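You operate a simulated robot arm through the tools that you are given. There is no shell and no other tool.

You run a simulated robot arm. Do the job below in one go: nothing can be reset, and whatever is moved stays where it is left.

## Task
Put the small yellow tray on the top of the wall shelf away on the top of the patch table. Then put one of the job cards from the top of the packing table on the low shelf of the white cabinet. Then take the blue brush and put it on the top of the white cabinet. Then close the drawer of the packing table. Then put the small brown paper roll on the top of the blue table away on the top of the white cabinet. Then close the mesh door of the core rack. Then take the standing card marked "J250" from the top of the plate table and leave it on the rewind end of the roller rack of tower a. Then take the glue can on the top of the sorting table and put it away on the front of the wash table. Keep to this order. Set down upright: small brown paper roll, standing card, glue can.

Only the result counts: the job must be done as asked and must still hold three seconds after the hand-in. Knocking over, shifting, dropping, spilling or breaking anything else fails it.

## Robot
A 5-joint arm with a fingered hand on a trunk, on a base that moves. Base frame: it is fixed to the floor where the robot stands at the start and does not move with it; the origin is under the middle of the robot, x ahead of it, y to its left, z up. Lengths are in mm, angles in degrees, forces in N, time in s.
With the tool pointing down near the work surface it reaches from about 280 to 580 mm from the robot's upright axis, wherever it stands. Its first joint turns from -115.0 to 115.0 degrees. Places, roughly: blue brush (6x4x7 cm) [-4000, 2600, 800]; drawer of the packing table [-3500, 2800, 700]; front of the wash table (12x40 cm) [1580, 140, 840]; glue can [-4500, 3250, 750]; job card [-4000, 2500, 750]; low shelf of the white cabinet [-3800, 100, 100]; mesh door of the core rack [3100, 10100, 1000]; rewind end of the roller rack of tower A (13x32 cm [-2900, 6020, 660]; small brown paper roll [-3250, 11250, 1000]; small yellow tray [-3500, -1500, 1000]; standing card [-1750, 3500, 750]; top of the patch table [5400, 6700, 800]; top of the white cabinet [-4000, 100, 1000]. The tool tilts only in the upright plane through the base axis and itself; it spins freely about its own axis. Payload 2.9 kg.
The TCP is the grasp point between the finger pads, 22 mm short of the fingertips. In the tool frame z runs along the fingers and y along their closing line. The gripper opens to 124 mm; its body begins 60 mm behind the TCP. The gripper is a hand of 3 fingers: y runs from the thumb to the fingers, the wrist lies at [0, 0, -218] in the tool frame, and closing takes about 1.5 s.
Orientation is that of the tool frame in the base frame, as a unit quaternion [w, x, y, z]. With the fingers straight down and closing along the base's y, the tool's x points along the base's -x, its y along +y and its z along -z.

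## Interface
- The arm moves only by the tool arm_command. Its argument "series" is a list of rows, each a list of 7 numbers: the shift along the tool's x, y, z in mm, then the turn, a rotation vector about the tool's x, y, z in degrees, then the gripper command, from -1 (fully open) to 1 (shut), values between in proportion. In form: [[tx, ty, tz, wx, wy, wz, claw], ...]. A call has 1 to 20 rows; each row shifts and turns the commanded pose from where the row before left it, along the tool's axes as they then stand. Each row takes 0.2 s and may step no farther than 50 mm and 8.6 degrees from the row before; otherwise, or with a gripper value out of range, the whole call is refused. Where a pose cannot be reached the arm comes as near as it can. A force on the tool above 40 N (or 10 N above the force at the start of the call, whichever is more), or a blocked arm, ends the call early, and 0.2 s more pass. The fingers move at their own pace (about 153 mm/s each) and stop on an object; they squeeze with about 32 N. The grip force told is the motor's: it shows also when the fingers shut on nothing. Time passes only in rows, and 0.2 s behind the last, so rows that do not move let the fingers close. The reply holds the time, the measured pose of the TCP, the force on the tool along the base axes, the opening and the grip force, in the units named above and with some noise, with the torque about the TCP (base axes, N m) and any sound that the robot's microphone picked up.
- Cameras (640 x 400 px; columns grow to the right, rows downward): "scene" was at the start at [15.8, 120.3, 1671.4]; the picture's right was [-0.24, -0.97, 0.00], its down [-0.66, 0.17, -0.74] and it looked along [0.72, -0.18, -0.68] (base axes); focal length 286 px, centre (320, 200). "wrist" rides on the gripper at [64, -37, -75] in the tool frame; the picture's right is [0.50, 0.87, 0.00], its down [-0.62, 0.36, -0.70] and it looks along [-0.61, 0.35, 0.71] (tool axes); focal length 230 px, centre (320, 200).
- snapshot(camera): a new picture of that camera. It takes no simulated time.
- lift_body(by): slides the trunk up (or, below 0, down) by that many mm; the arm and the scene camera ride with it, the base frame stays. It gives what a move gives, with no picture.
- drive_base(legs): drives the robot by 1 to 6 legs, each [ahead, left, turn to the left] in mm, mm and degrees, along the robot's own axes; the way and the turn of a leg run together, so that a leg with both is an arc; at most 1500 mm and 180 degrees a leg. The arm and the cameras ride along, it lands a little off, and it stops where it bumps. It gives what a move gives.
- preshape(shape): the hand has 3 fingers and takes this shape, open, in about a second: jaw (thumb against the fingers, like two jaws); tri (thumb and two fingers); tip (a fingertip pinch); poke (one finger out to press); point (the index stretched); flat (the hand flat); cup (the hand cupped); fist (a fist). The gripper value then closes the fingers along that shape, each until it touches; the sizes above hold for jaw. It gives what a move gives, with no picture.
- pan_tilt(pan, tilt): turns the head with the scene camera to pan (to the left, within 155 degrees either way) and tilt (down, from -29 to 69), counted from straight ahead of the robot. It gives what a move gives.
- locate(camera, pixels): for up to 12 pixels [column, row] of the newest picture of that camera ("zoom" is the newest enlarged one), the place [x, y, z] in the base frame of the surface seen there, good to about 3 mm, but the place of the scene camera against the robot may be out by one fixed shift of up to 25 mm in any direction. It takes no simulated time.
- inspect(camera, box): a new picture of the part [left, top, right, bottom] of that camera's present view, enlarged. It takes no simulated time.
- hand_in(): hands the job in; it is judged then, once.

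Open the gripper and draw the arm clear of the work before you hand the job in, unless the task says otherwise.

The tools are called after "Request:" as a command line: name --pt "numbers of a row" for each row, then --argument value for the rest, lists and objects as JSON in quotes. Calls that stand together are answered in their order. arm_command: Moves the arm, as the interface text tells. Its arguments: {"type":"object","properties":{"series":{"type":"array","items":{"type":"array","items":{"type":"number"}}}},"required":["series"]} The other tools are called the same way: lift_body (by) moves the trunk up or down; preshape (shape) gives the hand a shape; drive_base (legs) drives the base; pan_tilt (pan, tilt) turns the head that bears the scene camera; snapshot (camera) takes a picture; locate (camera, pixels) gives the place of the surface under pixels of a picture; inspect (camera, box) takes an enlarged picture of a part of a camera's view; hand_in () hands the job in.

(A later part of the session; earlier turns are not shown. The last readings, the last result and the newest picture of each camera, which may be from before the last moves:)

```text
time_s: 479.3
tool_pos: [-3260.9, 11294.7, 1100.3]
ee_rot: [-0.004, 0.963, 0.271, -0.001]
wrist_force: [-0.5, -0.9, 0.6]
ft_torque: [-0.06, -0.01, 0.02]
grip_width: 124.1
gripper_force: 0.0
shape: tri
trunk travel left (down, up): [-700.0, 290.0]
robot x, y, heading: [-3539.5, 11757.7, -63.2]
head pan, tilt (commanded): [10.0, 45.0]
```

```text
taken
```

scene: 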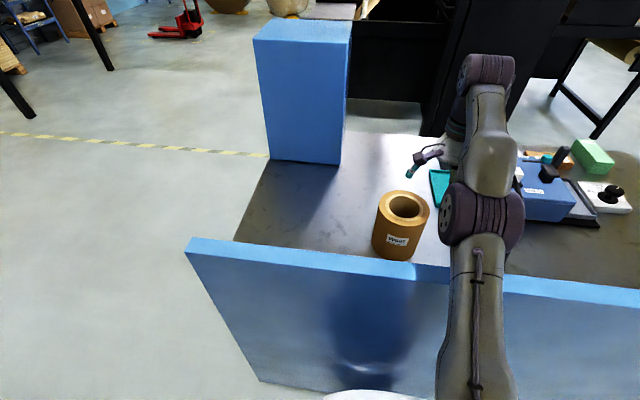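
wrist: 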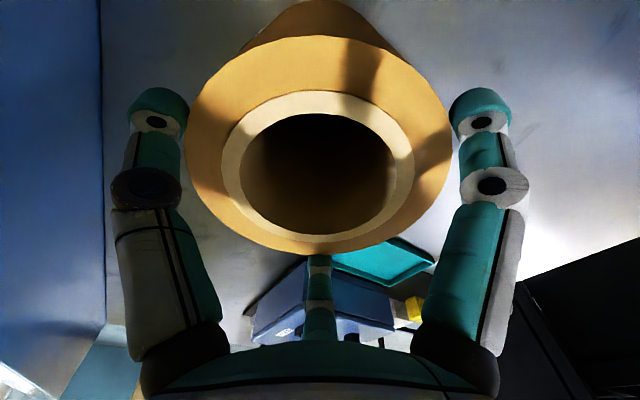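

No contact force and the tips are already ~12 mm below the rim. I continue down to z≈1046.

Request:
arm_command --pt "0 0 9 0 0 0 -1" --pt "0 0 9 0 0 0 -1" --pt "0 0 9 0 0 0 -1" --pt "0 0 9 0 0 0 -1" --pt "0 0 9 0 0 0 -1" --pt "0 0 9 0 0 0 -1" --pt "0 0 0 0 0 0 -1"

Request:
snapshot --camera "wrist"

```text
time_s: 480.4
tool_pos: [-3261.0, 11298.6, 1067.8]
ee_rot: [0.003, 0.963, 0.27, 0.001]
wrist_force: [-1.2, 4.0, 26.4]
ft_torque: [-0.32, 0.41, 0.04]
grip_width: 123.7
gripper_force: 0.0
shape: tri
trunk travel left (down, up): [-700.0, 290.0]
robot x, y, heading: [-3539.1, 11759.1, -63.1]
head pan, tilt (commanded): [10.0, 45.0]
stopped in row 5: the force on the tool passed its limit at 44 N (the readings are from after the stop); the commanded pose is now the measured one
```

```text
taken
```

wrist: 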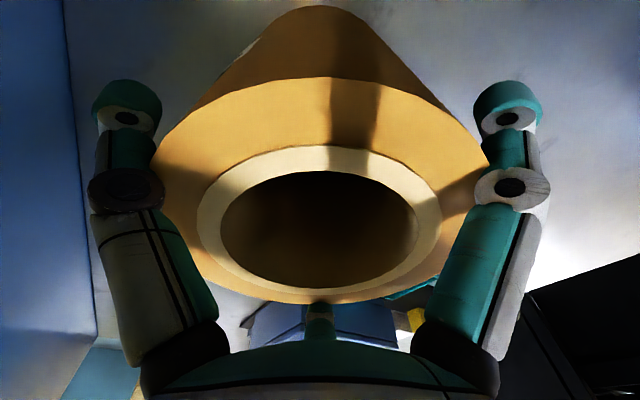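

The finger links now touch the rim (44 mm of overlap), which is deep enough. I raise 4 mm to relieve the force and close the hand on the roll.

Request:
arm_command --pt "0 0 -4 0 0 0 -1" --pt "0 0 0 0 0 0 -0.8" --pt "0 0 0 0 0 0 -0.5" --pt "0 0 0 0 0 0 0" --pt "0 0 0 0 0 0 1" --pt "0 0 0 0 0 0 1" --pt "0 0 0 0 0 0 1" --pt "0 0 0 0 0 0 1"

Request:
snapshot --camera "wrist"

```text
time_s: 482.2
tool_pos: [-3259.8, 11297.6, 1069.2]
ee_rot: [0.0, 0.963, 0.27, 0.0]
wrist_force: [-1.2, 4.0, 6.0]
ft_torque: [-0.27, -0.11, -0.01]
grip_width: 102.9
gripper_force: 31.9
shape: tri
trunk travel left (down, up): [-700.0, 290.0]
robot x, y, heading: [-3536.6, 11761.1, -63.3]
head pan, tilt (commanded): [10.0, 45.0]
```

```text
taken
```

wrist: 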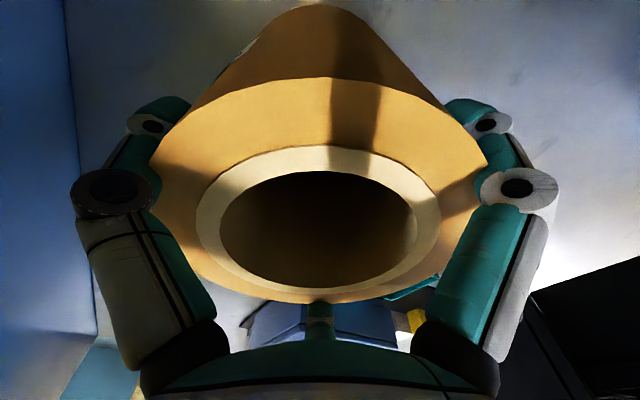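

The fingers curl round the roll with 32 N. I lift slowly and watch the weight.

Request:
arm_command --pt "0 0 -5 0 0 0 1" --pt "0 0 -5 0 0 0 1" --pt "0 0 -10 0 0 0 1" --pt "0 0 -10 0 0 0 1" --pt "0 0 0 0 0 0 1"

Request:
snapshot --camera "wrist"

Request:
inspect --camera "scene" --box '[330, 110, 530, 270]'

```text
time_s: 483.4
tool_pos: [-3259.4, 11293.7, 1096.8]
ee_rot: [-0.002, 0.963, 0.27, 0.0]
wrist_force: [0.0, 0.6, -7.4]
ft_torque: [0.04, 0.0, -0.02]
grip_width: 103.1
gripper_force: 32.2
shape: tri
trunk travel left (down, up): [-700.0, 290.0]
robot x, y, heading: [-3540.9, 11763.6, -63.5]
head pan, tilt (commanded): [10.0, 45.0]
```

```text
taken
```

wrist: 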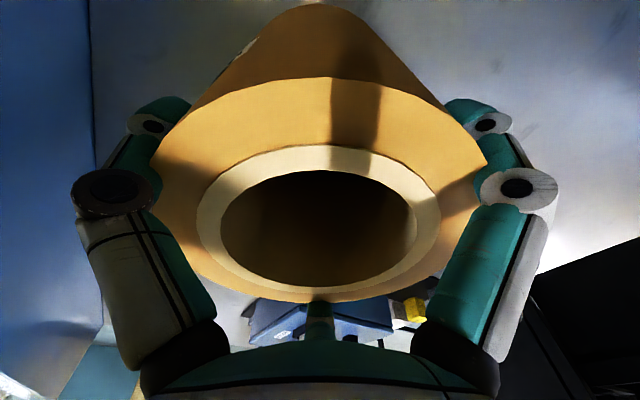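

```text
2.50 times, centred on (430, 190) of scene
```

zoom: 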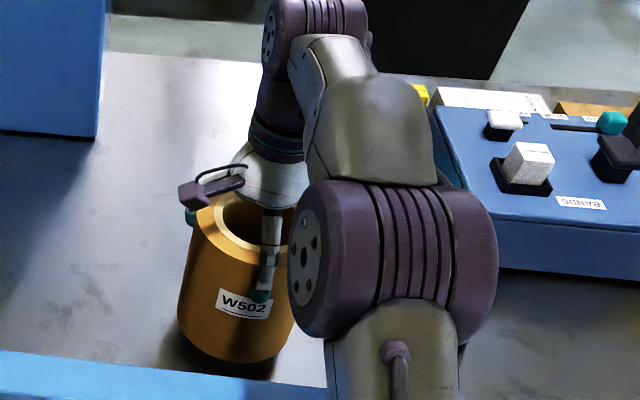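

The roll is lifted cleanly (7.4 N). I raise the trunk 200 mm so that its bottom clears the board, then back off.

Request:
lift_body --by 200

Request:
drive_base --legs '[[-260, 0, 0]]'

Request:
snapshot --camera "wrist"

```text
time_s: 485.6
tool_pos: [-3258.5, 11293.7, 1296.1]
ee_rot: [-0.001, 0.963, 0.271, -0.001]
wrist_force: [0.4, 0.2, -7.8]
ft_torque: [0.02, 0.01, 0.0]
grip_width: 103.1
gripper_force: 32.0
shape: tri
trunk travel left (down, up): [-900.0, 90.0]
robot x, y, heading: [-3538.9, 11759.0, -63.3]
head pan, tilt (commanded): [10.0, 45.0]
```

```text
time_s: 487.5
tool_pos: [-3375.0, 11528.5, 1295.8]
ee_rot: [-0.001, 0.962, 0.272, -0.001]
wrist_force: [-0.5, 0.3, -8.0]
ft_torque: [0.03, -0.05, 0.0]
grip_width: 103.2
gripper_force: 31.7
shape: tri
trunk travel left (down, up): [-900.0, 90.0]
robot x, y, heading: [-3658.3, 11996.2, -63.0]
head pan, tilt (commanded): [10.0, 45.0]
```

```text
taken
```

wrist: 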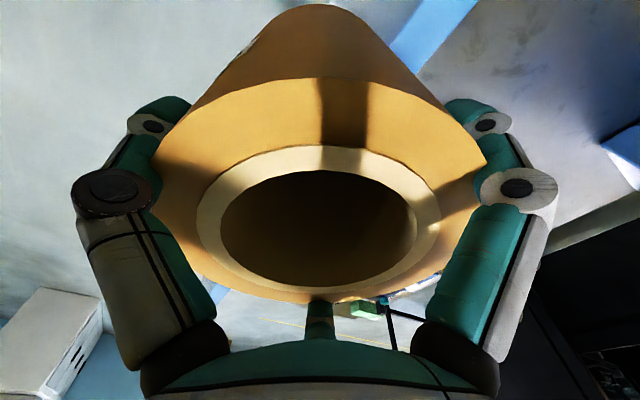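

I draw the roll closer to the body and drive back around the table's end.

Request:
arm_command --pt "0 -40 0 0 0 0 1" --pt "0 -40 0 0 0 0 1" --pt "0 -40 0 0 0 0 1"

Request:
drive_base --legs '[[0, -833, 0], [0, -833, 0], [1230, -431, 0]]'

```text
time_s: 488.3
tool_pos: [-3442.7, 11635.4, 1298.4]
ee_rot: [0.0, 0.962, 0.272, 0.0]
wrist_force: [-0.5, 0.3, -8.0]
ft_torque: [0.03, -0.02, -0.02]
grip_width: 103.2
gripper_force: 31.8
shape: tri
trunk travel left (down, up): [-900.0, 90.0]
robot x, y, heading: [-3658.9, 11995.7, -63.1]
head pan, tilt (commanded): [10.0, 45.0]
```

```text
time_s: 502.6
tool_pos: [-4650.9, 9633.6, 1299.5]
ee_rot: [-0.001, 0.957, 0.29, -0.001]
wrist_force: [0.0, 0.5, -8.1]
ft_torque: [0.04, -0.02, -0.03]
grip_width: 103.2
gripper_force: 31.8
shape: tri
trunk travel left (down, up): [-900.0, 90.0]
robot x, y, heading: [-4877.2, 9986.6, -61.2]
head pan, tilt (commanded): [10.0, 45.0]
```

I continue diagonally to the corridor and down it toward the packing area.

Request:
drive_base --legs '[[770, -633, 0], [770, -633, 0], [1400, -32, 0], [1400, -32, 0]]'

Request:
pan_tilt --pan 0 --tilt 20

Request:
snapshot --camera "scene"

```text
time_s: 526.2
tool_pos: [-3772.2, 5061.5, 1298.0]
ee_rot: [-0.001, 0.958, 0.288, 0.0]
wrist_force: [-0.6, -0.9, -8.8]
ft_torque: [-0.01, 0.02, 0.04]
grip_width: 103.0
gripper_force: 31.5
shape: tri
trunk travel left (down, up): [-900.0, 90.0]
robot x, y, heading: [-3997.8, 5414.7, -61.3]
head pan, tilt (commanded): [10.0, 45.0]
```

```text
time_s: 527.1
tool_pos: [-3772.5, 5061.1, 1297.2]
ee_rot: [-0.002, 0.957, 0.289, 0.0]
wrist_force: [-0.8, 0.0, -8.4]
ft_torque: [0.03, -0.04, -0.01]
grip_width: 103.1
gripper_force: 31.7
shape: tri
trunk travel left (down, up): [-900.0, 90.0]
robot x, y, heading: [-3997.5, 5415.0, -61.0]
head pan, tilt (commanded): [0.0, 20.0]
```

```text
taken
```

scene: 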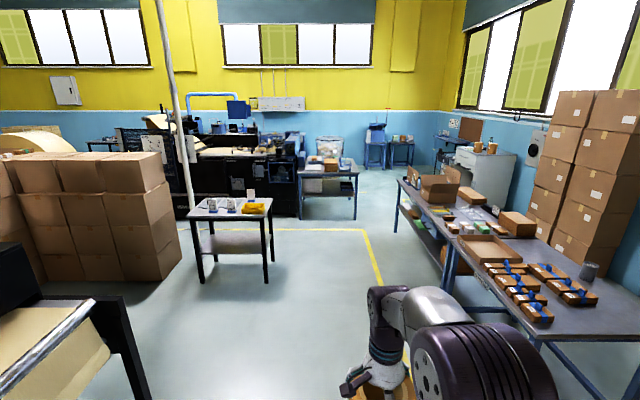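

All is clear ahead. I drive down to the near end of the corridor, just before the gap between the two table corners.

Request:
drive_base --legs '[[1178, -112, 0], [1178, -112, 0], [1178, -112, 0]]'

Request:
pan_tilt --pan -20 --tilt 50

Request:
snapshot --camera "scene"

```text
time_s: 544.5
tool_pos: [-2441.3, 1730.7, 1298.2]
ee_rot: [0.0, 0.963, 0.27, 0.0]
wrist_force: [-0.4, 0.2, -7.9]
ft_torque: [0.02, -0.02, -0.01]
grip_width: 103.3
gripper_force: 32.4
shape: tri
trunk travel left (down, up): [-900.0, 90.0]
robot x, y, heading: [-2656.6, 2095.4, -63.2]
head pan, tilt (commanded): [0.0, 20.0]
```

```text
time_s: 545.4
tool_pos: [-2441.0, 1730.3, 1297.9]
ee_rot: [-0.001, 0.963, 0.27, 0.0]
wrist_force: [0.6, -0.4, -9.0]
ft_torque: [-0.01, -0.04, 0.03]
grip_width: 103.4
gripper_force: 31.8
shape: tri
trunk travel left (down, up): [-900.0, 90.0]
robot x, y, heading: [-2652.1, 2092.1, -63.2]
head pan, tilt (commanded): [-20.0, 50.0]
```

```text
taken
```

scene: 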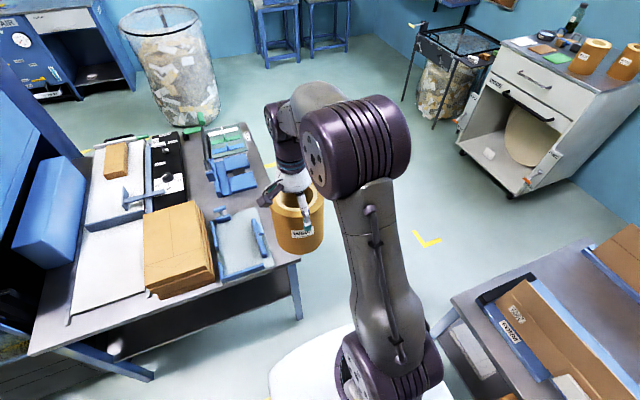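

The gap lies just ahead to the right. I drive to its midpoint, then through.

Request:
drive_base --legs '[[407, -250, 0]]'

Request:
drive_base --legs '[[385, -290, 0]]'

```text
time_s: 548.3
tool_pos: [-2483.9, 1257.1, 1297.9]
ee_rot: [-0.001, 0.963, 0.269, 0.0]
wrist_force: [-0.2, 0.0, -8.3]
ft_torque: [0.02, -0.01, 0.0]
grip_width: 102.8
gripper_force: 32.0
shape: tri
trunk travel left (down, up): [-900.0, 90.0]
robot x, y, heading: [-2698.6, 1616.5, -63.9]
head pan, tilt (commanded): [-20.0, 50.0]
```

```text
time_s: 551.1
tool_pos: [-2569.0, 776.9, 1298.8]
ee_rot: [-0.002, 0.963, 0.27, -0.001]
wrist_force: [-1.0, -0.5, -8.4]
ft_torque: [0.01, -0.01, 0.01]
grip_width: 103.0
gripper_force: 32.1
shape: tri
trunk travel left (down, up): [-900.0, 90.0]
robot x, y, heading: [-2786.4, 1136.4, -63.4]
head pan, tilt (commanded): [-20.0, 50.0]
```

Through the gap. I turn to face the cabinet and approach it to a look-out distance.

Request:
drive_base --legs '[[0, 0, -89], [600, 310, 0]]'

Request:
pan_tilt --pan 10 --tilt 40

Request:
snapshot --camera "scene"

```text
time_s: 558.7
tool_pos: [-3550.2, 373.5, 1298.8]
ee_rot: [0.0, 0.873, -0.487, 0.001]
wrist_force: [-0.4, -0.4, -8.5]
ft_torque: [-0.06, -0.05, -0.03]
grip_width: 102.7
gripper_force: 31.9
shape: tri
trunk travel left (down, up): [-900.0, 90.0]
robot x, y, heading: [-3190.9, 588.6, -153.2]
head pan, tilt (commanded): [-20.0, 50.0]
```

```text
time_s: 559.7
tool_pos: [-3548.9, 372.4, 1298.4]
ee_rot: [-0.001, 0.873, -0.488, 0.002]
wrist_force: [-0.6, 0.4, -7.8]
ft_torque: [0.01, -0.02, 0.05]
grip_width: 103.1
gripper_force: 32.6
shape: tri
trunk travel left (down, up): [-900.0, 90.0]
robot x, y, heading: [-3191.4, 590.7, -153.1]
head pan, tilt (commanded): [10.0, 40.0]
```

```text
taken
```

scene: 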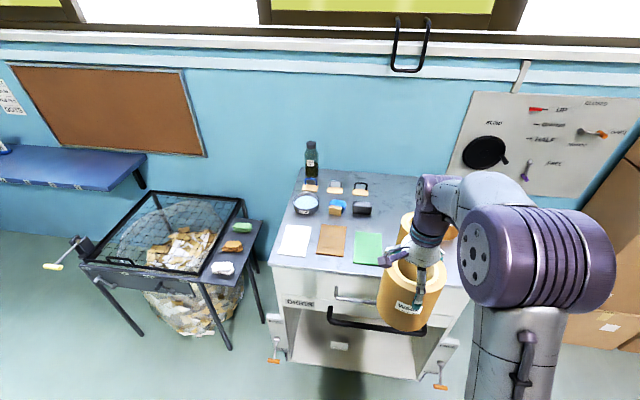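

I zoom in on the cabinet top to check the free spot between the block and the rolls.

Request:
inspect --camera "scene" --box '[270, 140, 470, 280]'

Request:
locate --camera "zoom" --pixels '[[380, 190], [320, 225], [290, 205], [430, 240], [440, 260], [360, 300], [370, 220], [400, 160], [272, 290], [215, 205], [200, 235], [450, 200]]'

```text
2.86 times, centred on (370, 210) of scene
```

zoom: 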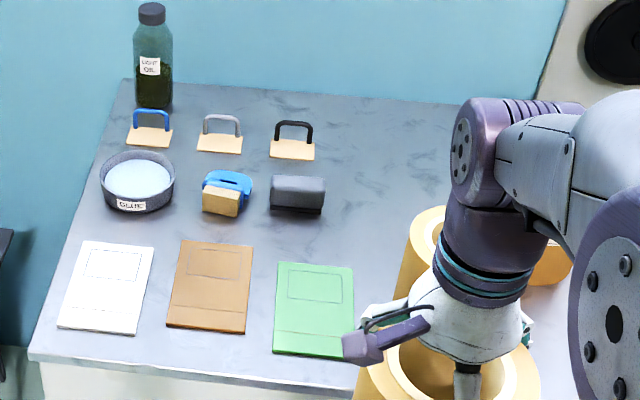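

```text
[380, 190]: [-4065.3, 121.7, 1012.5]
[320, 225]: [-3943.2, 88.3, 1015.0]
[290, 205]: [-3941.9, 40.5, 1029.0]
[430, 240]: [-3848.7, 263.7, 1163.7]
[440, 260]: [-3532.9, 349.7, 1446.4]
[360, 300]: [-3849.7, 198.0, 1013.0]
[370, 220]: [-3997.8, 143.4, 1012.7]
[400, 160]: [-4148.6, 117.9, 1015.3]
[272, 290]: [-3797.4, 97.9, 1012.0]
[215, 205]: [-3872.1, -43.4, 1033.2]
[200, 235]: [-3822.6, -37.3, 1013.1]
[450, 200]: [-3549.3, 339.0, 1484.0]
```

The target spot is about [-4000, 166], 60 mm clear of both tall rolls and 37 mm from the block. I raise the trunk 60 mm and drive 335 mm forward.

Request:
lift_body --by 60

Request:
drive_base --legs '[[335, 5, 0]]'

Request:
snapshot --camera "wrist"

Request:
snapshot --camera "scene"

```text
time_s: 560.7
tool_pos: [-3550.3, 373.4, 1357.8]
ee_rot: [-0.002, 0.873, -0.488, 0.0]
wrist_force: [0.3, 0.3, -7.7]
ft_torque: [-0.04, -0.03, 0.01]
grip_width: 102.9
gripper_force: 32.1
shape: tri
trunk travel left (down, up): [-960.0, 30.0]
robot x, y, heading: [-3189.5, 587.7, -153.3]
head pan, tilt (commanded): [10.0, 40.0]
```

```text
time_s: 562.9
tool_pos: [-3846.0, 218.8, 1358.9]
ee_rot: [-0.001, 0.873, -0.488, 0.0]
wrist_force: [0.5, 0.7, -8.1]
ft_torque: [0.01, -0.02, 0.03]
grip_width: 103.0
gripper_force: 32.0
shape: tri
trunk travel left (down, up): [-960.0, 30.0]
robot x, y, heading: [-3486.3, 434.1, -153.3]
head pan, tilt (commanded): [10.0, 40.0]
```

```text
taken
```

wrist: 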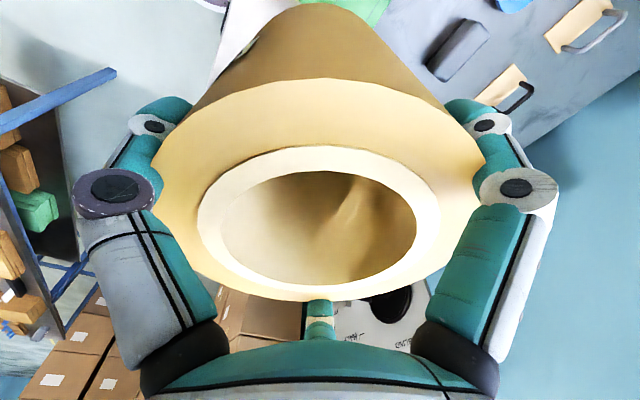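

```text
taken
```

scene: 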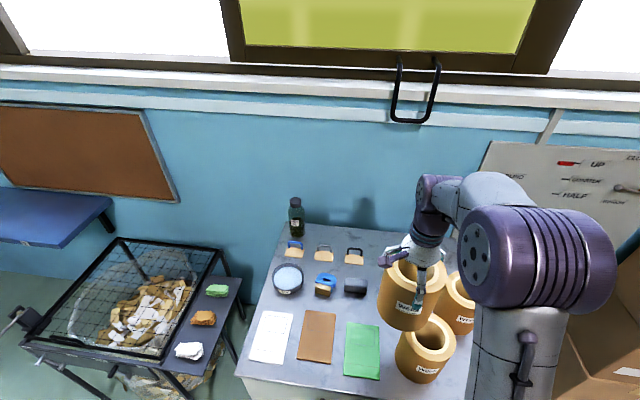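

Now W205 (425,345) and W723 (458,300) are visible below the carried roll. I locate their rims and the target area.

Request:
inspect --camera "scene" --box '[340, 240, 500, 400]'

Request:
locate --camera "zoom" --pixels '[[205, 230], [335, 235], [270, 190], [262, 285], [275, 230], [330, 120], [405, 150], [390, 215], [350, 190], [130, 110], [190, 130], [180, 80]]'

```text
2.50 times, centred on (420, 320) of scene
```

zoom: 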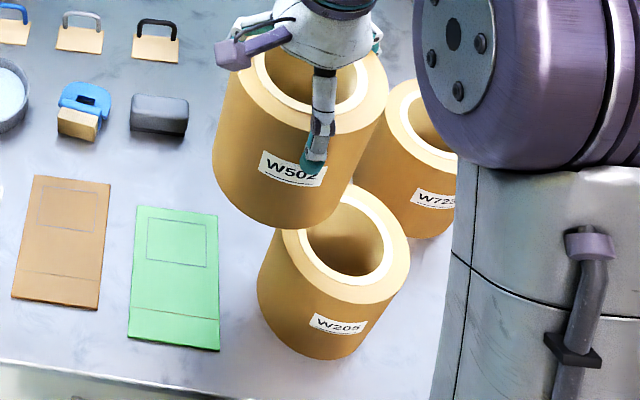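

```text
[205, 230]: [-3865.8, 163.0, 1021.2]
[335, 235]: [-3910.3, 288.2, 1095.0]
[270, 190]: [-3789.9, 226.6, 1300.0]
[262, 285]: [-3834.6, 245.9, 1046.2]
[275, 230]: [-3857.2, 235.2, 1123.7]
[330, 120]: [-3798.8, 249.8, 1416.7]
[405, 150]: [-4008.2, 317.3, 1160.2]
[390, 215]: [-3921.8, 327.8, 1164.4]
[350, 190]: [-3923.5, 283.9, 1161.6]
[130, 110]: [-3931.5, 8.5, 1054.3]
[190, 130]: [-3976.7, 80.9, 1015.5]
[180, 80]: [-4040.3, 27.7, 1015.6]
```

I sample more rim points on W205 and W725.

Request:
locate --camera "zoom" --pixels '[[407, 240], [396, 272], [365, 298], [325, 292], [300, 262], [288, 240], [380, 205], [392, 95], [420, 86], [396, 125], [415, 155], [445, 165]]'

```text
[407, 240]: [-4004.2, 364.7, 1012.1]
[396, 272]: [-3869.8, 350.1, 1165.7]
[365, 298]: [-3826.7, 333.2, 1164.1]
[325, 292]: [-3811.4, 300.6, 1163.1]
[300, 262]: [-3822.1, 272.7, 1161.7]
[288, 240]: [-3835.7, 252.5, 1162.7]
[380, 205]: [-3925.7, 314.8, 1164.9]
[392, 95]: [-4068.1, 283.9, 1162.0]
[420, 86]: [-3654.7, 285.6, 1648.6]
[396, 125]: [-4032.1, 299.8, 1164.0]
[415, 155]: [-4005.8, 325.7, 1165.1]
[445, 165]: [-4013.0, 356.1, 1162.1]
```

W205 is centred ≈[-3868, 293], W725 ≈[-4065, 343], the block's corner ≈[-3970, 78]. I choose [-4006, 174], edge 20 mm closer, and extend the arm while staying above the other rolls.

Request:
drive_base --legs '[[20, 0, 0]]'

Request:
arm_command --pt "-10.9 35 14 0 0 0 1" --pt "-10.9 35 14 0 0 0 1" --pt "-10.9 35 14 0 0 0 1" --pt "-10.9 35 14 0 0 0 1" --pt "0 0 0 0 0 0 1"

Request:
snapshot --camera "scene"

```text
time_s: 563.7
tool_pos: [-3860.1, 211.3, 1360.5]
ee_rot: [0.0, 0.873, -0.488, 0.0]
wrist_force: [0.9, -0.1, -7.9]
ft_torque: [-0.05, -0.01, 0.01]
grip_width: 102.9
gripper_force: 31.9
shape: tri
trunk travel left (down, up): [-960.0, 30.0]
robot x, y, heading: [-3503.3, 423.2, -153.4]
head pan, tilt (commanded): [10.0, 40.0]
```

```text
time_s: 564.9
tool_pos: [-4005.1, 172.5, 1302.8]
ee_rot: [-0.003, 0.872, -0.489, 0.001]
wrist_force: [0.6, 0.4, -7.9]
ft_torque: [-0.03, 0.0, 0.01]
grip_width: 102.8
gripper_force: 32.4
shape: tri
trunk travel left (down, up): [-960.0, 30.0]
robot x, y, heading: [-3497.9, 421.7, -153.0]
head pan, tilt (commanded): [10.0, 40.0]
```

```text
taken
```

scene: 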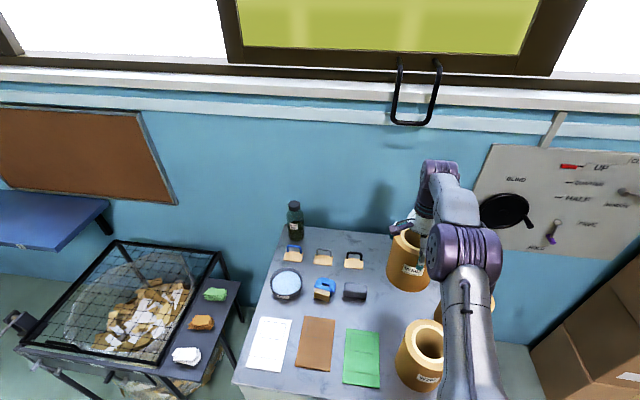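

In position above the free spot. I lower with the trunk by 150 mm and check clearance.

Request:
lift_body --by -150

Request:
snapshot --camera "scene"

Request:
inspect --camera "scene" --box '[320, 180, 500, 330]'

Request:
snapshot --camera "wrist"

```text
time_s: 566.6
tool_pos: [-4006.2, 171.0, 1152.2]
ee_rot: [-0.002, 0.872, -0.489, 0.0]
wrist_force: [0.4, -0.7, -8.5]
ft_torque: [0.0, -0.02, 0.0]
grip_width: 102.6
gripper_force: 32.3
shape: tri
trunk travel left (down, up): [-810.0, 180.0]
robot x, y, heading: [-3503.5, 421.7, -152.9]
head pan, tilt (commanded): [10.0, 40.0]
```

```text
taken
```

scene: 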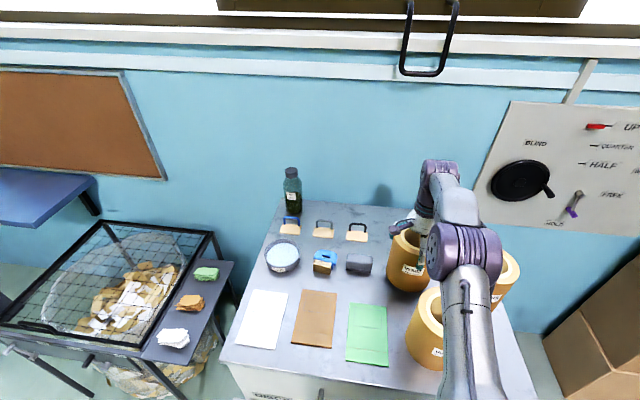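

```text
2.67 times, centred on (410, 255) of scene
```

zoom: 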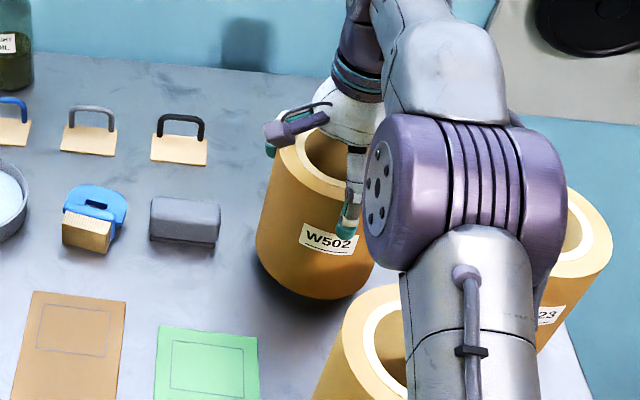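

```text
taken
```

wrist: 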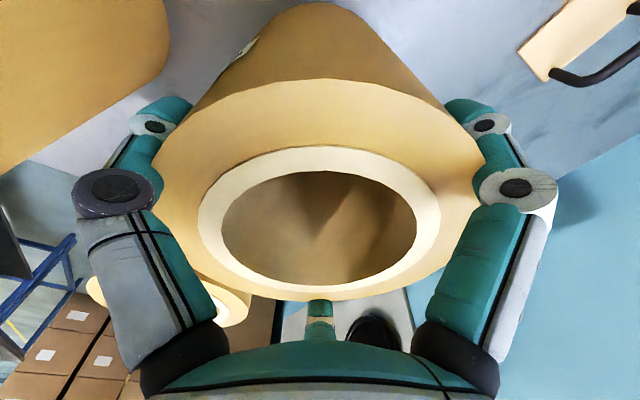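

The roll hangs free with clear gaps to the block and other rolls. I lower the last ~22 mm in small steps.

Request:
arm_command --pt "0 0 8 0 0 0 1" --pt "0 0 6 0 0 0 1" --pt "0 0 3 0 0 0 1" --pt "0 0 2 0 0 0 1" --pt "0 0 2 0 0 0 1" --pt "0 0 0 0 0 0 1"

```text
time_s: 568.0
tool_pos: [-4005.0, 170.4, 1130.5]
ee_rot: [-0.003, 0.873, -0.488, 0.001]
wrist_force: [-0.5, -0.6, -7.8]
ft_torque: [-0.03, -0.03, 0.0]
grip_width: 102.8
gripper_force: 32.0
shape: tri
trunk travel left (down, up): [-810.0, 180.0]
robot x, y, heading: [-3509.5, 423.2, -153.2]
head pan, tilt (commanded): [10.0, 40.0]
```

The full weight is still carried, so I go down in 1.5 mm steps until the force changes.

Request:
arm_command --pt "0 0 1.5 0 0 0 1" --pt "0 0 1.5 0 0 0 1" --pt "0 0 0 0 0 0 1"

```text
time_s: 568.8
tool_pos: [-4004.0, 171.0, 1131.0]
ee_rot: [0.0, 0.872, -0.489, -0.001]
wrist_force: [1.0, -0.7, 4.6]
ft_torque: [-0.07, 0.68, 0.0]
grip_width: 102.8
gripper_force: 32.3
shape: tri
trunk travel left (down, up): [-810.0, 180.0]
robot x, y, heading: [-3501.2, 420.8, -153.3]
head pan, tilt (commanded): [10.0, 40.0]
```

The roll is now touching (force +4.6 N). I open the fingers gradually to fully open.

Request:
arm_command --pt "0 0 0.5 0 0 0 1" --pt "0 0 0 0 0 0 -0.6" --pt "0 0 0 0 0 0 -0.8" --pt "0 0 0 0 0 0 -1" --pt "0 0 0 0 0 0 -1" --pt "0 0 0 0 0 0 -1" --pt "0 0 0 0 0 0 -1"

Request:
snapshot --camera "wrist"

```text
time_s: 570.4
tool_pos: [-4003.3, 171.7, 1129.5]
ee_rot: [0.001, 0.873, -0.488, 0.0]
wrist_force: [2.1, -2.2, 17.2]
ft_torque: [0.36, 0.39, 0.02]
grip_width: 123.9
gripper_force: 0.1
shape: tri
trunk travel left (down, up): [-810.0, 180.0]
robot x, y, heading: [-3505.1, 421.8, -153.3]
head pan, tilt (commanded): [10.0, 40.0]
```

```text
taken
```

wrist: 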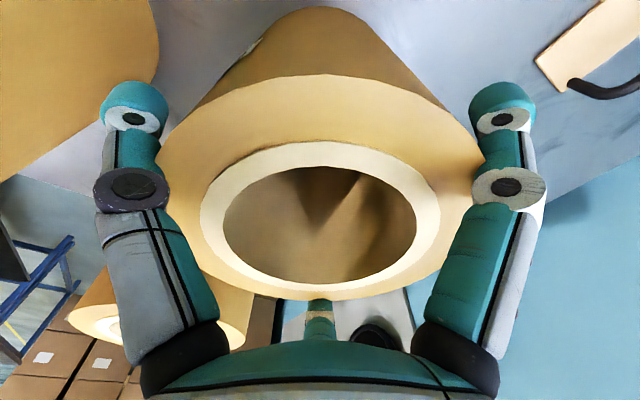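

The hand is open and its links rest lightly on the rim. I raise slowly, checking that the roll stays.

Request:
arm_command --pt "0 0 -4 0 0 0 -1" --pt "0 0 -6 0 0 0 -1" --pt "0 0 -8 0 0 0 -1" --pt "0 0 0 0 0 0 -1"

Request:
snapshot --camera "wrist"

```text
time_s: 571.4
tool_pos: [-4005.9, 173.2, 1146.8]
ee_rot: [-0.002, 0.872, -0.489, 0.001]
wrist_force: [-2.9, 0.8, -1.3]
ft_torque: [-0.05, -0.02, 0.02]
grip_width: 124.0
gripper_force: 0.1
shape: tri
trunk travel left (down, up): [-810.0, 180.0]
robot x, y, heading: [-3505.2, 423.4, -153.1]
head pan, tilt (commanded): [10.0, 40.0]
```

```text
taken
```

wrist: 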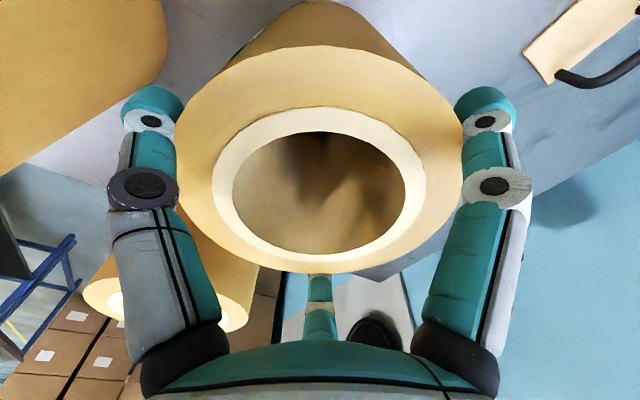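

The roll stays put; a small side force remains. I nudge ~2 mm along it and continue raising clear of the rim.

Request:
arm_command --pt "-1.3 1.3 -2 0 0 0 -1" --pt "0 0 -8 0 0 0 -1" --pt "0 0 -10 0 0 0 -1" --pt "0 0 -15 0 0 0 -1" --pt "0 0 -20 0 0 0 -1" --pt "0 0 -25 0 0 0 -1" --pt "0 0 0 0 0 0 -1"

Request:
snapshot --camera "wrist"

Request:
snapshot --camera "scene"

```text
time_s: 573.0
tool_pos: [-3998.9, 177.0, 1221.4]
ee_rot: [-0.001, 0.872, -0.489, 0.001]
wrist_force: [0.7, 0.4, -0.4]
ft_torque: [-0.01, 0.05, 0.0]
grip_width: 124.0
gripper_force: 0.0
shape: tri
out of reach, approached as far as the arm can: row 6
trunk travel left (down, up): [-810.0, 180.0]
robot x, y, heading: [-3504.8, 423.8, -153.5]
head pan, tilt (commanded): [10.0, 40.0]
```

```text
taken
```

wrist: 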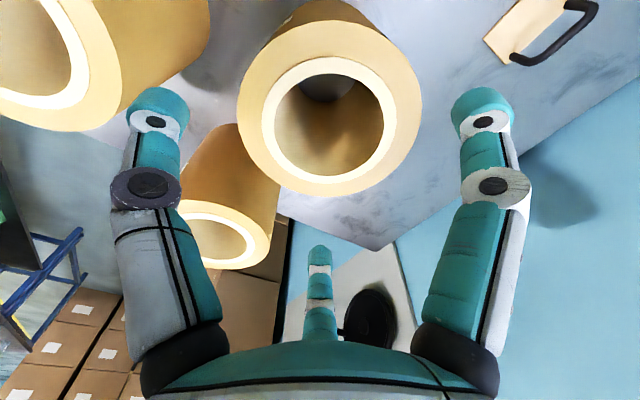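

```text
taken
```

scene: 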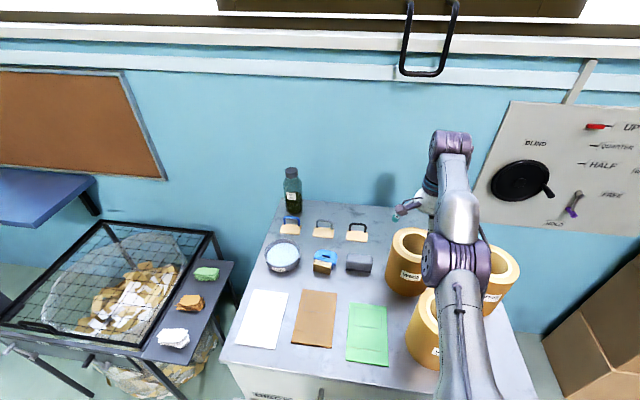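

The roll stands upright on the cabinet top. I raise the trunk, pull the arm back, switch to the jaw shape and back away.

Request:
lift_body --by 80

Request:
arm_command --pt "0 -40 0 0 0 0 -1" --pt "0 -40 0 0 0 0 -1" --pt "0 -40 0 0 0 0 -1" --pt "0 -20 0 0 0 0 -1"

Request:
drive_base --legs '[[-600, 0, 0], [-614, 1144, 0]]'

Request:
preshape --shape "jaw"

Request:
pan_tilt --pan -20 --tilt 20

Request:
snapshot --camera "scene"

Request:
inspect --camera "scene" --box '[250, 110, 450, 260]'

```text
time_s: 574.2
tool_pos: [-3999.8, 176.6, 1301.9]
ee_rot: [-0.002, 0.872, -0.489, 0.001]
wrist_force: [0.4, -0.1, -0.2]
ft_torque: [-0.01, 0.01, 0.03]
grip_width: 124.0
gripper_force: 0.0
shape: tri
trunk travel left (down, up): [-890.0, 100.0]
robot x, y, heading: [-3501.9, 423.7, -153.3]
head pan, tilt (commanded): [10.0, 40.0]
```

```text
time_s: 575.2
tool_pos: [-3999.5, 177.0, 1301.7]
ee_rot: [-0.002, 0.872, -0.489, 0.001]
wrist_force: [0.1, 0.8, -0.3]
ft_torque: [0.0, 0.01, -0.02]
grip_width: 124.1
gripper_force: 0.0
shape: tri
out of reach, approached as far as the arm can: row 1, 2, 3, 4
trunk travel left (down, up): [-890.0, 100.0]
robot x, y, heading: [-3499.1, 426.2, -153.1]
head pan, tilt (commanded): [10.0, 40.0]
```

```text
time_s: 584.7
tool_pos: [-2374.3, -267.5, 1301.5]
ee_rot: [-0.002, 0.876, -0.483, 0.0]
wrist_force: [-0.3, 0.0, 0.9]
ft_torque: [-0.01, -0.01, 0.0]
grip_width: 124.1
gripper_force: 0.1
shape: tri
trunk travel left (down, up): [-890.0, 100.0]
robot x, y, heading: [-1877.7, -16.4, -152.5]
head pan, tilt (commanded): [10.0, 40.0]
```

```text
time_s: 585.6
tool_pos: [-2374.0, -267.9, 1301.8]
ee_rot: [-0.002, 0.876, -0.483, 0.001]
wrist_force: [0.0, 0.0, -0.4]
ft_torque: [-0.03, -0.01, -0.03]
grip_width: 123.8
gripper_force: 0.1
shape: jaw
trunk travel left (down, up): [-890.0, 100.0]
robot x, y, heading: [-1879.2, -15.2, -152.3]
head pan, tilt (commanded): [10.0, 40.0]
```

```text
time_s: 586.5
tool_pos: [-2374.2, -268.1, 1302.3]
ee_rot: [-0.002, 0.875, -0.484, 0.001]
wrist_force: [-0.1, 0.3, 0.0]
ft_torque: [0.0, 0.02, 0.04]
grip_width: 123.8
gripper_force: 0.1
shape: jaw
trunk travel left (down, up): [-890.0, 100.0]
robot x, y, heading: [-1885.3, -16.8, -152.3]
head pan, tilt (commanded): [-20.0, 20.0]
```

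```text
taken
```

scene: 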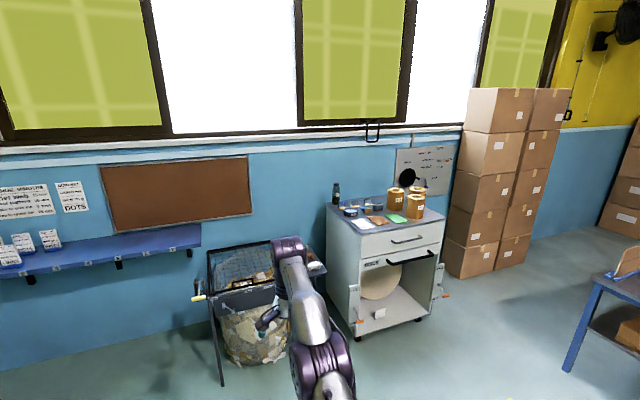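

```text
2.67 times, centred on (350, 185) of scene
```

zoom: 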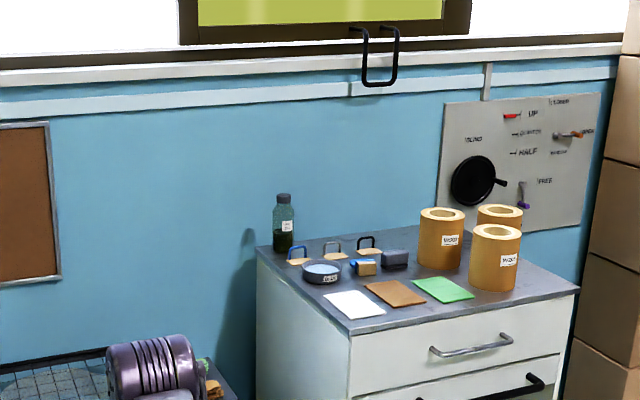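

Three rolls, the brush and the card are all in place. The arm stayed extended, so I bring it in with small combined lower-and-retract moves.

Request:
arm_command --pt "0 -30 30 0 0 0 -1" --pt "0 -40 20 0 0 0 -1" --pt "0 -40 0 0 0 0 -1" --pt "0 -20 0 0 0 0 -1"

```text
time_s: 587.5
tool_pos: [-2373.7, -267.3, 1300.9]
ee_rot: [-0.001, 0.876, -0.482, 0.001]
wrist_force: [0.8, -0.6, -0.3]
ft_torque: [0.0, 0.0, 0.0]
grip_width: 124.2
gripper_force: 0.1
shape: jaw
out of reach, approached as far as the arm can: row 1, 2, 3, 4
trunk travel left (down, up): [-890.0, 100.0]
robot x, y, heading: [-1880.5, -16.3, -152.4]
head pan, tilt (commanded): [-20.0, 20.0]
```

Still no motion; I test a single small downward row to see how the arm responds.

Request:
arm_command --pt "0 0 40 0 0 0 -1" --pt "0 0 40 0 0 0 -1"

```text
time_s: 588.1
tool_pos: [-2387.5, -276.3, 1238.4]
ee_rot: [-0.002, 0.876, -0.482, 0.001]
wrist_force: [0.1, -0.9, 0.7]
ft_torque: [0.0, -0.02, 0.02]
grip_width: 123.8
gripper_force: 0.0
shape: jaw
out of reach, approached as far as the arm can: row 1, 2
trunk travel left (down, up): [-890.0, 100.0]
robot x, y, heading: [-1886.3, -16.5, -152.3]
head pan, tilt (commanded): [-20.0, 20.0]
```

The arm seems fully stretched. I try the retraction again from this new pose.

Request:
arm_command --pt "0 -45 0 0 0 0 -1" --pt "0 -45 0 0 0 0 -1"

```text
time_s: 588.8
tool_pos: [-2387.1, -272.0, 1246.2]
ee_rot: [-0.002, 0.876, -0.482, 0.002]
wrist_force: [-0.4, 0.3, 1.5]
ft_torque: [0.0, 0.04, 0.02]
grip_width: 124.1
gripper_force: 0.0
shape: jaw
out of reach, approached as far as the arm can: row 1, 2
trunk travel left (down, up): [-890.0, 100.0]
robot x, y, heading: [-1883.9, -14.1, -152.3]
head pan, tilt (commanded): [-20.0, 20.0]
```

The commanded pose may still lie beyond reach; I command further inward in one call and watch the response.

Request:
arm_command --pt "0 -50 0 0 0 0 -1" --pt "0 -50 0 0 0 0 -1" --pt "0 -50 0 0 0 0 -1"

Request:
pan_tilt --pan 0 --tilt 40

Request:
snapshot --camera "scene"

```text
time_s: 589.5
tool_pos: [-2386.4, -270.9, 1248.6]
ee_rot: [-0.002, 0.876, -0.482, 0.001]
wrist_force: [0.4, 0.0, 0.6]
ft_torque: [-0.01, 0.01, 0.01]
grip_width: 123.9
gripper_force: 0.0
shape: jaw
out of reach, approached as far as the arm can: row 1, 2, 3
trunk travel left (down, up): [-890.0, 100.0]
robot x, y, heading: [-1881.5, -13.1, -152.6]
head pan, tilt (commanded): [-20.0, 20.0]
```

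```text
time_s: 590.4
tool_pos: [-2388.0, -270.6, 1248.3]
ee_rot: [-0.002, 0.876, -0.483, 0.001]
wrist_force: [-0.6, -0.4, 0.8]
ft_torque: [-0.02, -0.01, 0.02]
grip_width: 124.1
gripper_force: 0.0
shape: jaw
trunk travel left (down, up): [-890.0, 100.0]
robot x, y, heading: [-1880.9, -13.4, -152.4]
head pan, tilt (commanded): [0.0, 40.0]
```

```text
taken
```

scene: 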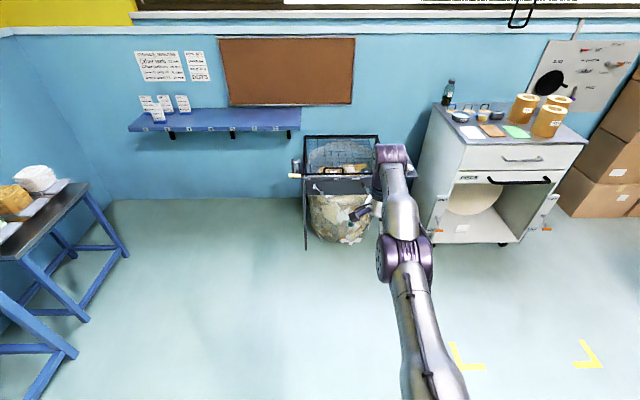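

The arm is nearly straight and numerically stuck. I try breaking out with a small tool tilt combined with a downward shift.

Request:
arm_command --pt "0 0 30 -8 0 0 -1" --pt "0 0 30 -8 0 0 -1" --pt "0 0 0 0 0 0 -1"

```text
time_s: 591.2
tool_pos: [-2445.6, -301.5, 1234.1]
ee_rot: [0.114, 0.867, -0.479, -0.077]
wrist_force: [-0.1, -0.3, -0.9]
ft_torque: [-0.03, 0.0, 0.01]
grip_width: 124.0
gripper_force: 0.0
shape: jaw
out of reach, approached as far as the arm can: row 1, 2
trunk travel left (down, up): [-890.0, 100.0]
robot x, y, heading: [-1883.3, -13.4, -152.5]
head pan, tilt (commanded): [0.0, 40.0]
```

The tilt worked by moving only the wrist. I test whether an inward shift responds now.

Request:
arm_command --pt "0 -28 -8 0 0 0 -1" --pt "0 -28 -8 0 0 0 -1"

```text
time_s: 591.8
tool_pos: [-2439.8, -308.7, 1242.3]
ee_rot: [0.115, 0.867, -0.479, -0.075]
wrist_force: [-0.1, 0.1, 0.3]
ft_torque: [0.0, 0.02, 0.01]
grip_width: 124.0
gripper_force: 0.1
shape: jaw
out of reach, approached as far as the arm can: row 1, 2
trunk travel left (down, up): [-890.0, 100.0]
robot x, y, heading: [-1883.2, -15.2, -152.6]
head pan, tilt (commanded): [0.0, 40.0]
```

I try a longer straight-down move to flex the elbow again; the floor below the hand is clear here.

Request:
arm_command --pt "0 -12 43 0 0 0 -1" --pt "0 -12 43 0 0 0 -1" --pt "0 -12 43 0 0 0 -1" --pt "0 -12 43 0 0 0 -1" --pt "0 -12 43 0 0 0 -1"

```text
time_s: 593.0
tool_pos: [-2430.6, -322.9, 1021.0]
ee_rot: [0.117, 0.867, -0.478, -0.071]
wrist_force: [0.0, 0.3, -0.5]
ft_torque: [0.04, 0.04, -0.02]
grip_width: 123.7
gripper_force: 0.0
shape: jaw
out of reach, approached as far as the arm can: row 1, 2, 3, 4, 5
trunk travel left (down, up): [-890.0, 100.0]
robot x, y, heading: [-1880.7, -18.2, -152.3]
head pan, tilt (commanded): [0.0, 40.0]
```

The height changed freely, so the arm isn't straight. I test inward motion again at this lower height.

Request:
arm_command --pt "0 -38 -11 0 0 0 -1" --pt "0 -38 -11 0 0 0 -1" --pt "0 -38 -11 0 0 0 -1"

```text
time_s: 593.8
tool_pos: [-2422.3, -318.8, 999.9]
ee_rot: [0.117, 0.867, -0.479, -0.072]
wrist_force: [-0.3, -0.5, 0.2]
ft_torque: [-0.05, -0.02, -0.05]
grip_width: 123.8
gripper_force: 0.1
shape: jaw
out of reach, approached as far as the arm can: row 1, 2, 3
trunk travel left (down, up): [-890.0, 100.0]
robot x, y, heading: [-1880.2, -12.0, -152.4]
head pan, tilt (commanded): [0.0, 40.0]
```

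I look at the arm's actual configuration with the scene camera.

Request:
pan_tilt --pan -10 --tilt 60

Request:
snapshot --camera "scene"

Request:
locate --camera "scene" --pixels '[[430, 380], [420, 330], [410, 280], [405, 240], [400, 200], [395, 160], [390, 120], [385, 90]]'

```text
time_s: 594.6
tool_pos: [-2422.7, -319.6, 1000.8]
ee_rot: [0.117, 0.867, -0.479, -0.071]
wrist_force: [1.1, -0.4, -0.6]
ft_torque: [0.01, 0.01, -0.01]
grip_width: 124.3
gripper_force: 0.1
shape: jaw
trunk travel left (down, up): [-890.0, 100.0]
robot x, y, heading: [-1881.9, -13.3, -152.4]
head pan, tilt (commanded): [-10.0, 60.0]
```

```text
taken
```

scene: 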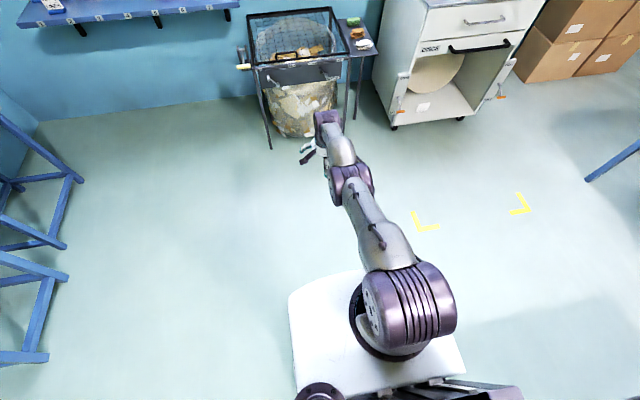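

```text
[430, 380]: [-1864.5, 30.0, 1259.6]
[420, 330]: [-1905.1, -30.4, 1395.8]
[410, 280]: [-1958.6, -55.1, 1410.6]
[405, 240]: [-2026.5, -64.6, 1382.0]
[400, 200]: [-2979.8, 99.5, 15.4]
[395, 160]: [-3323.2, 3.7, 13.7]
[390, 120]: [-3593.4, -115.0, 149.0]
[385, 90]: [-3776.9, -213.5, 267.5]
```

I locate points along the arm to understand its shape.

Request:
locate --camera "scene" --pixels '[[410, 300], [385, 245], [370, 215], [352, 185], [345, 165], [340, 145], [328, 120], [312, 148], [305, 160], [360, 175]]'

```text
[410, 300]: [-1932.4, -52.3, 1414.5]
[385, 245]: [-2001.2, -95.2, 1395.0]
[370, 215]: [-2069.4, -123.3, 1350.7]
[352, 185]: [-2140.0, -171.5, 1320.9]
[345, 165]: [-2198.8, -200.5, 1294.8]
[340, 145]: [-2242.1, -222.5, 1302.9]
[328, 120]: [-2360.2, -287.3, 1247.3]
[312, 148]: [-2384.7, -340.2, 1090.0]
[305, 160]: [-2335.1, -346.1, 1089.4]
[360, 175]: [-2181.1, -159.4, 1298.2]
```

The arm has passed slightly beyond straight (elbow bent the wrong way), so the solver is stuck. I push slightly outward while moving down to flip it back, then go down and inward.

Request:
arm_command --pt "0 8.2 43.9 0 0 0 -1" --pt "0 8.2 43.9 0 0 0 -1" --pt "0 8.2 43.9 0 0 0 -1" --pt "0 -25 39 0 0 0 -1" --pt "0 -25 39 0 0 0 -1" --pt "0 -30 30 0 0 0 -1" --pt "0 -38 -11 0 0 0 -1"

```text
time_s: 596.2
tool_pos: [-2306.0, -258.4, 816.2]
ee_rot: [0.121, 0.867, -0.477, -0.071]
wrist_force: [0.1, 0.5, -1.0]
ft_torque: [-0.04, 0.02, -0.04]
grip_width: 124.0
gripper_force: 0.0
shape: jaw
out of reach, approached as far as the arm can: row 1, 2, 3, 4, 5, 6
trunk travel left (down, up): [-890.0, 100.0]
robot x, y, heading: [-1879.1, -14.8, -152.7]
head pan, tilt (commanded): [-10.0, 60.0]
```

The last row was reached and the hand came inward. I straighten the tool and raise it back to travel height.

Request:
arm_command --pt "0 0 0 8 0 0 -1" --pt "0 0 0 8 0 0 -1" --pt "0 -30 -30 0 0 0 -1" --pt "0 -30 -35 0 0 0 -1" --pt "0 -10 -45 0 0 0 -1" --pt "0 0 -45 0 0 0 -1" --pt "0 0 -45 0 0 0 -1" --pt "0 0 -45 0 0 0 -1"

```text
time_s: 598.0
tool_pos: [-2235.5, -218.7, 1072.4]
ee_rot: [-0.001, 0.876, -0.483, 0.001]
wrist_force: [0.7, -0.5, -0.1]
ft_torque: [0.02, 0.01, -0.02]
grip_width: 124.0
gripper_force: 0.0
shape: jaw
out of reach, approached as far as the arm can: row 2
trunk travel left (down, up): [-890.0, 100.0]
robot x, y, heading: [-1882.8, -11.2, -152.1]
head pan, tilt (commanded): [-10.0, 60.0]
```

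The arm is back in its normal bent shape. I raise it another 150 mm for travel and verify by picture.

Request:
arm_command --pt "0 0 -40 0 0 0 -1" --pt "0 0 -40 0 0 0 -1" --pt "0 0 -40 0 0 0 -1" --pt "0 0 -30 0 0 0 -1"

Request:
snapshot --camera "scene"

```text
time_s: 599.0
tool_pos: [-2239.4, -215.7, 1220.6]
ee_rot: [-0.001, 0.876, -0.482, 0.001]
wrist_force: [0.9, 0.4, -0.2]
ft_torque: [0.03, 0.04, 0.0]
grip_width: 124.1
gripper_force: 0.1
shape: jaw
trunk travel left (down, up): [-890.0, 100.0]
robot x, y, heading: [-1883.9, -9.7, -152.3]
head pan, tilt (commanded): [-10.0, 60.0]
```

```text
taken
```

scene: 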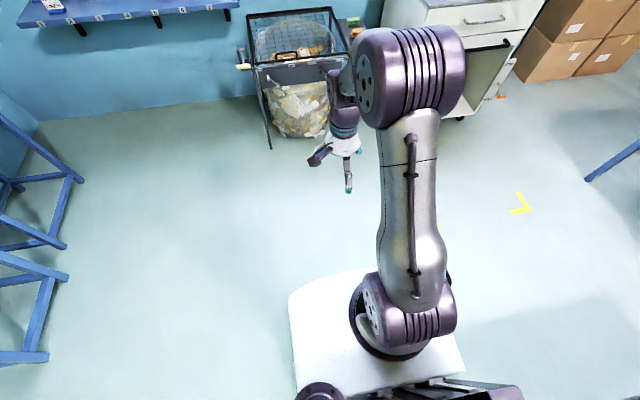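

The arm is normal again. Now I drive back along the front aisle toward the far end for the core rack.

Request:
drive_base --legs '[[-1400, 20, 0], [-1400, 0, 0], [-1400, 0, 0], [-1400, 0, 0]]'

```text
time_s: 625.7
tool_pos: [2700.0, 2410.1, 1220.3]
ee_rot: [-0.001, 0.88, -0.475, 0.002]
wrist_force: [-0.5, 0.8, -1.0]
ft_torque: [0.03, -0.05, -0.04]
grip_width: 124.1
gripper_force: 0.1
shape: jaw
trunk travel left (down, up): [-890.0, 100.0]
robot x, y, heading: [3057.4, 2616.9, -151.5]
head pan, tilt (commanded): [-10.0, 60.0]
```

At about [3057, 2617]. I move diagonally into open floor and turn to face the rear of the hall.

Request:
drive_base --legs '[[-1340, -560, 0], [0, 0, -91]]'

Request:
pan_tilt --pan 0 --tilt 15

Request:
snapshot --camera "scene"

```text
time_s: 636.7
tool_pos: [3743.3, 4099.5, 1221.7]
ee_rot: [0.001, -0.29, 0.957, -0.002]
wrist_force: [0.0, -0.1, -0.4]
ft_torque: [0.02, -0.01, 0.02]
grip_width: 124.0
gripper_force: 0.0
shape: jaw
trunk travel left (down, up): [-890.0, 100.0]
robot x, y, heading: [3952.3, 3746.8, 119.0]
head pan, tilt (commanded): [-10.0, 60.0]
```

```text
time_s: 637.9
tool_pos: [3742.1, 4100.8, 1220.2]
ee_rot: [0.001, -0.29, 0.957, -0.001]
wrist_force: [0.5, -0.6, 0.7]
ft_torque: [0.0, -0.03, -0.03]
grip_width: 124.1
gripper_force: 0.1
shape: jaw
trunk travel left (down, up): [-890.0, 100.0]
robot x, y, heading: [3953.5, 3745.1, 118.8]
head pan, tilt (commanded): [0.0, 15.0]
```

```text
taken
```

scene: 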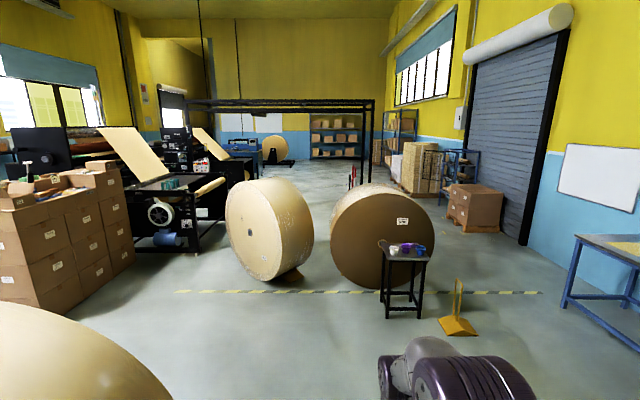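

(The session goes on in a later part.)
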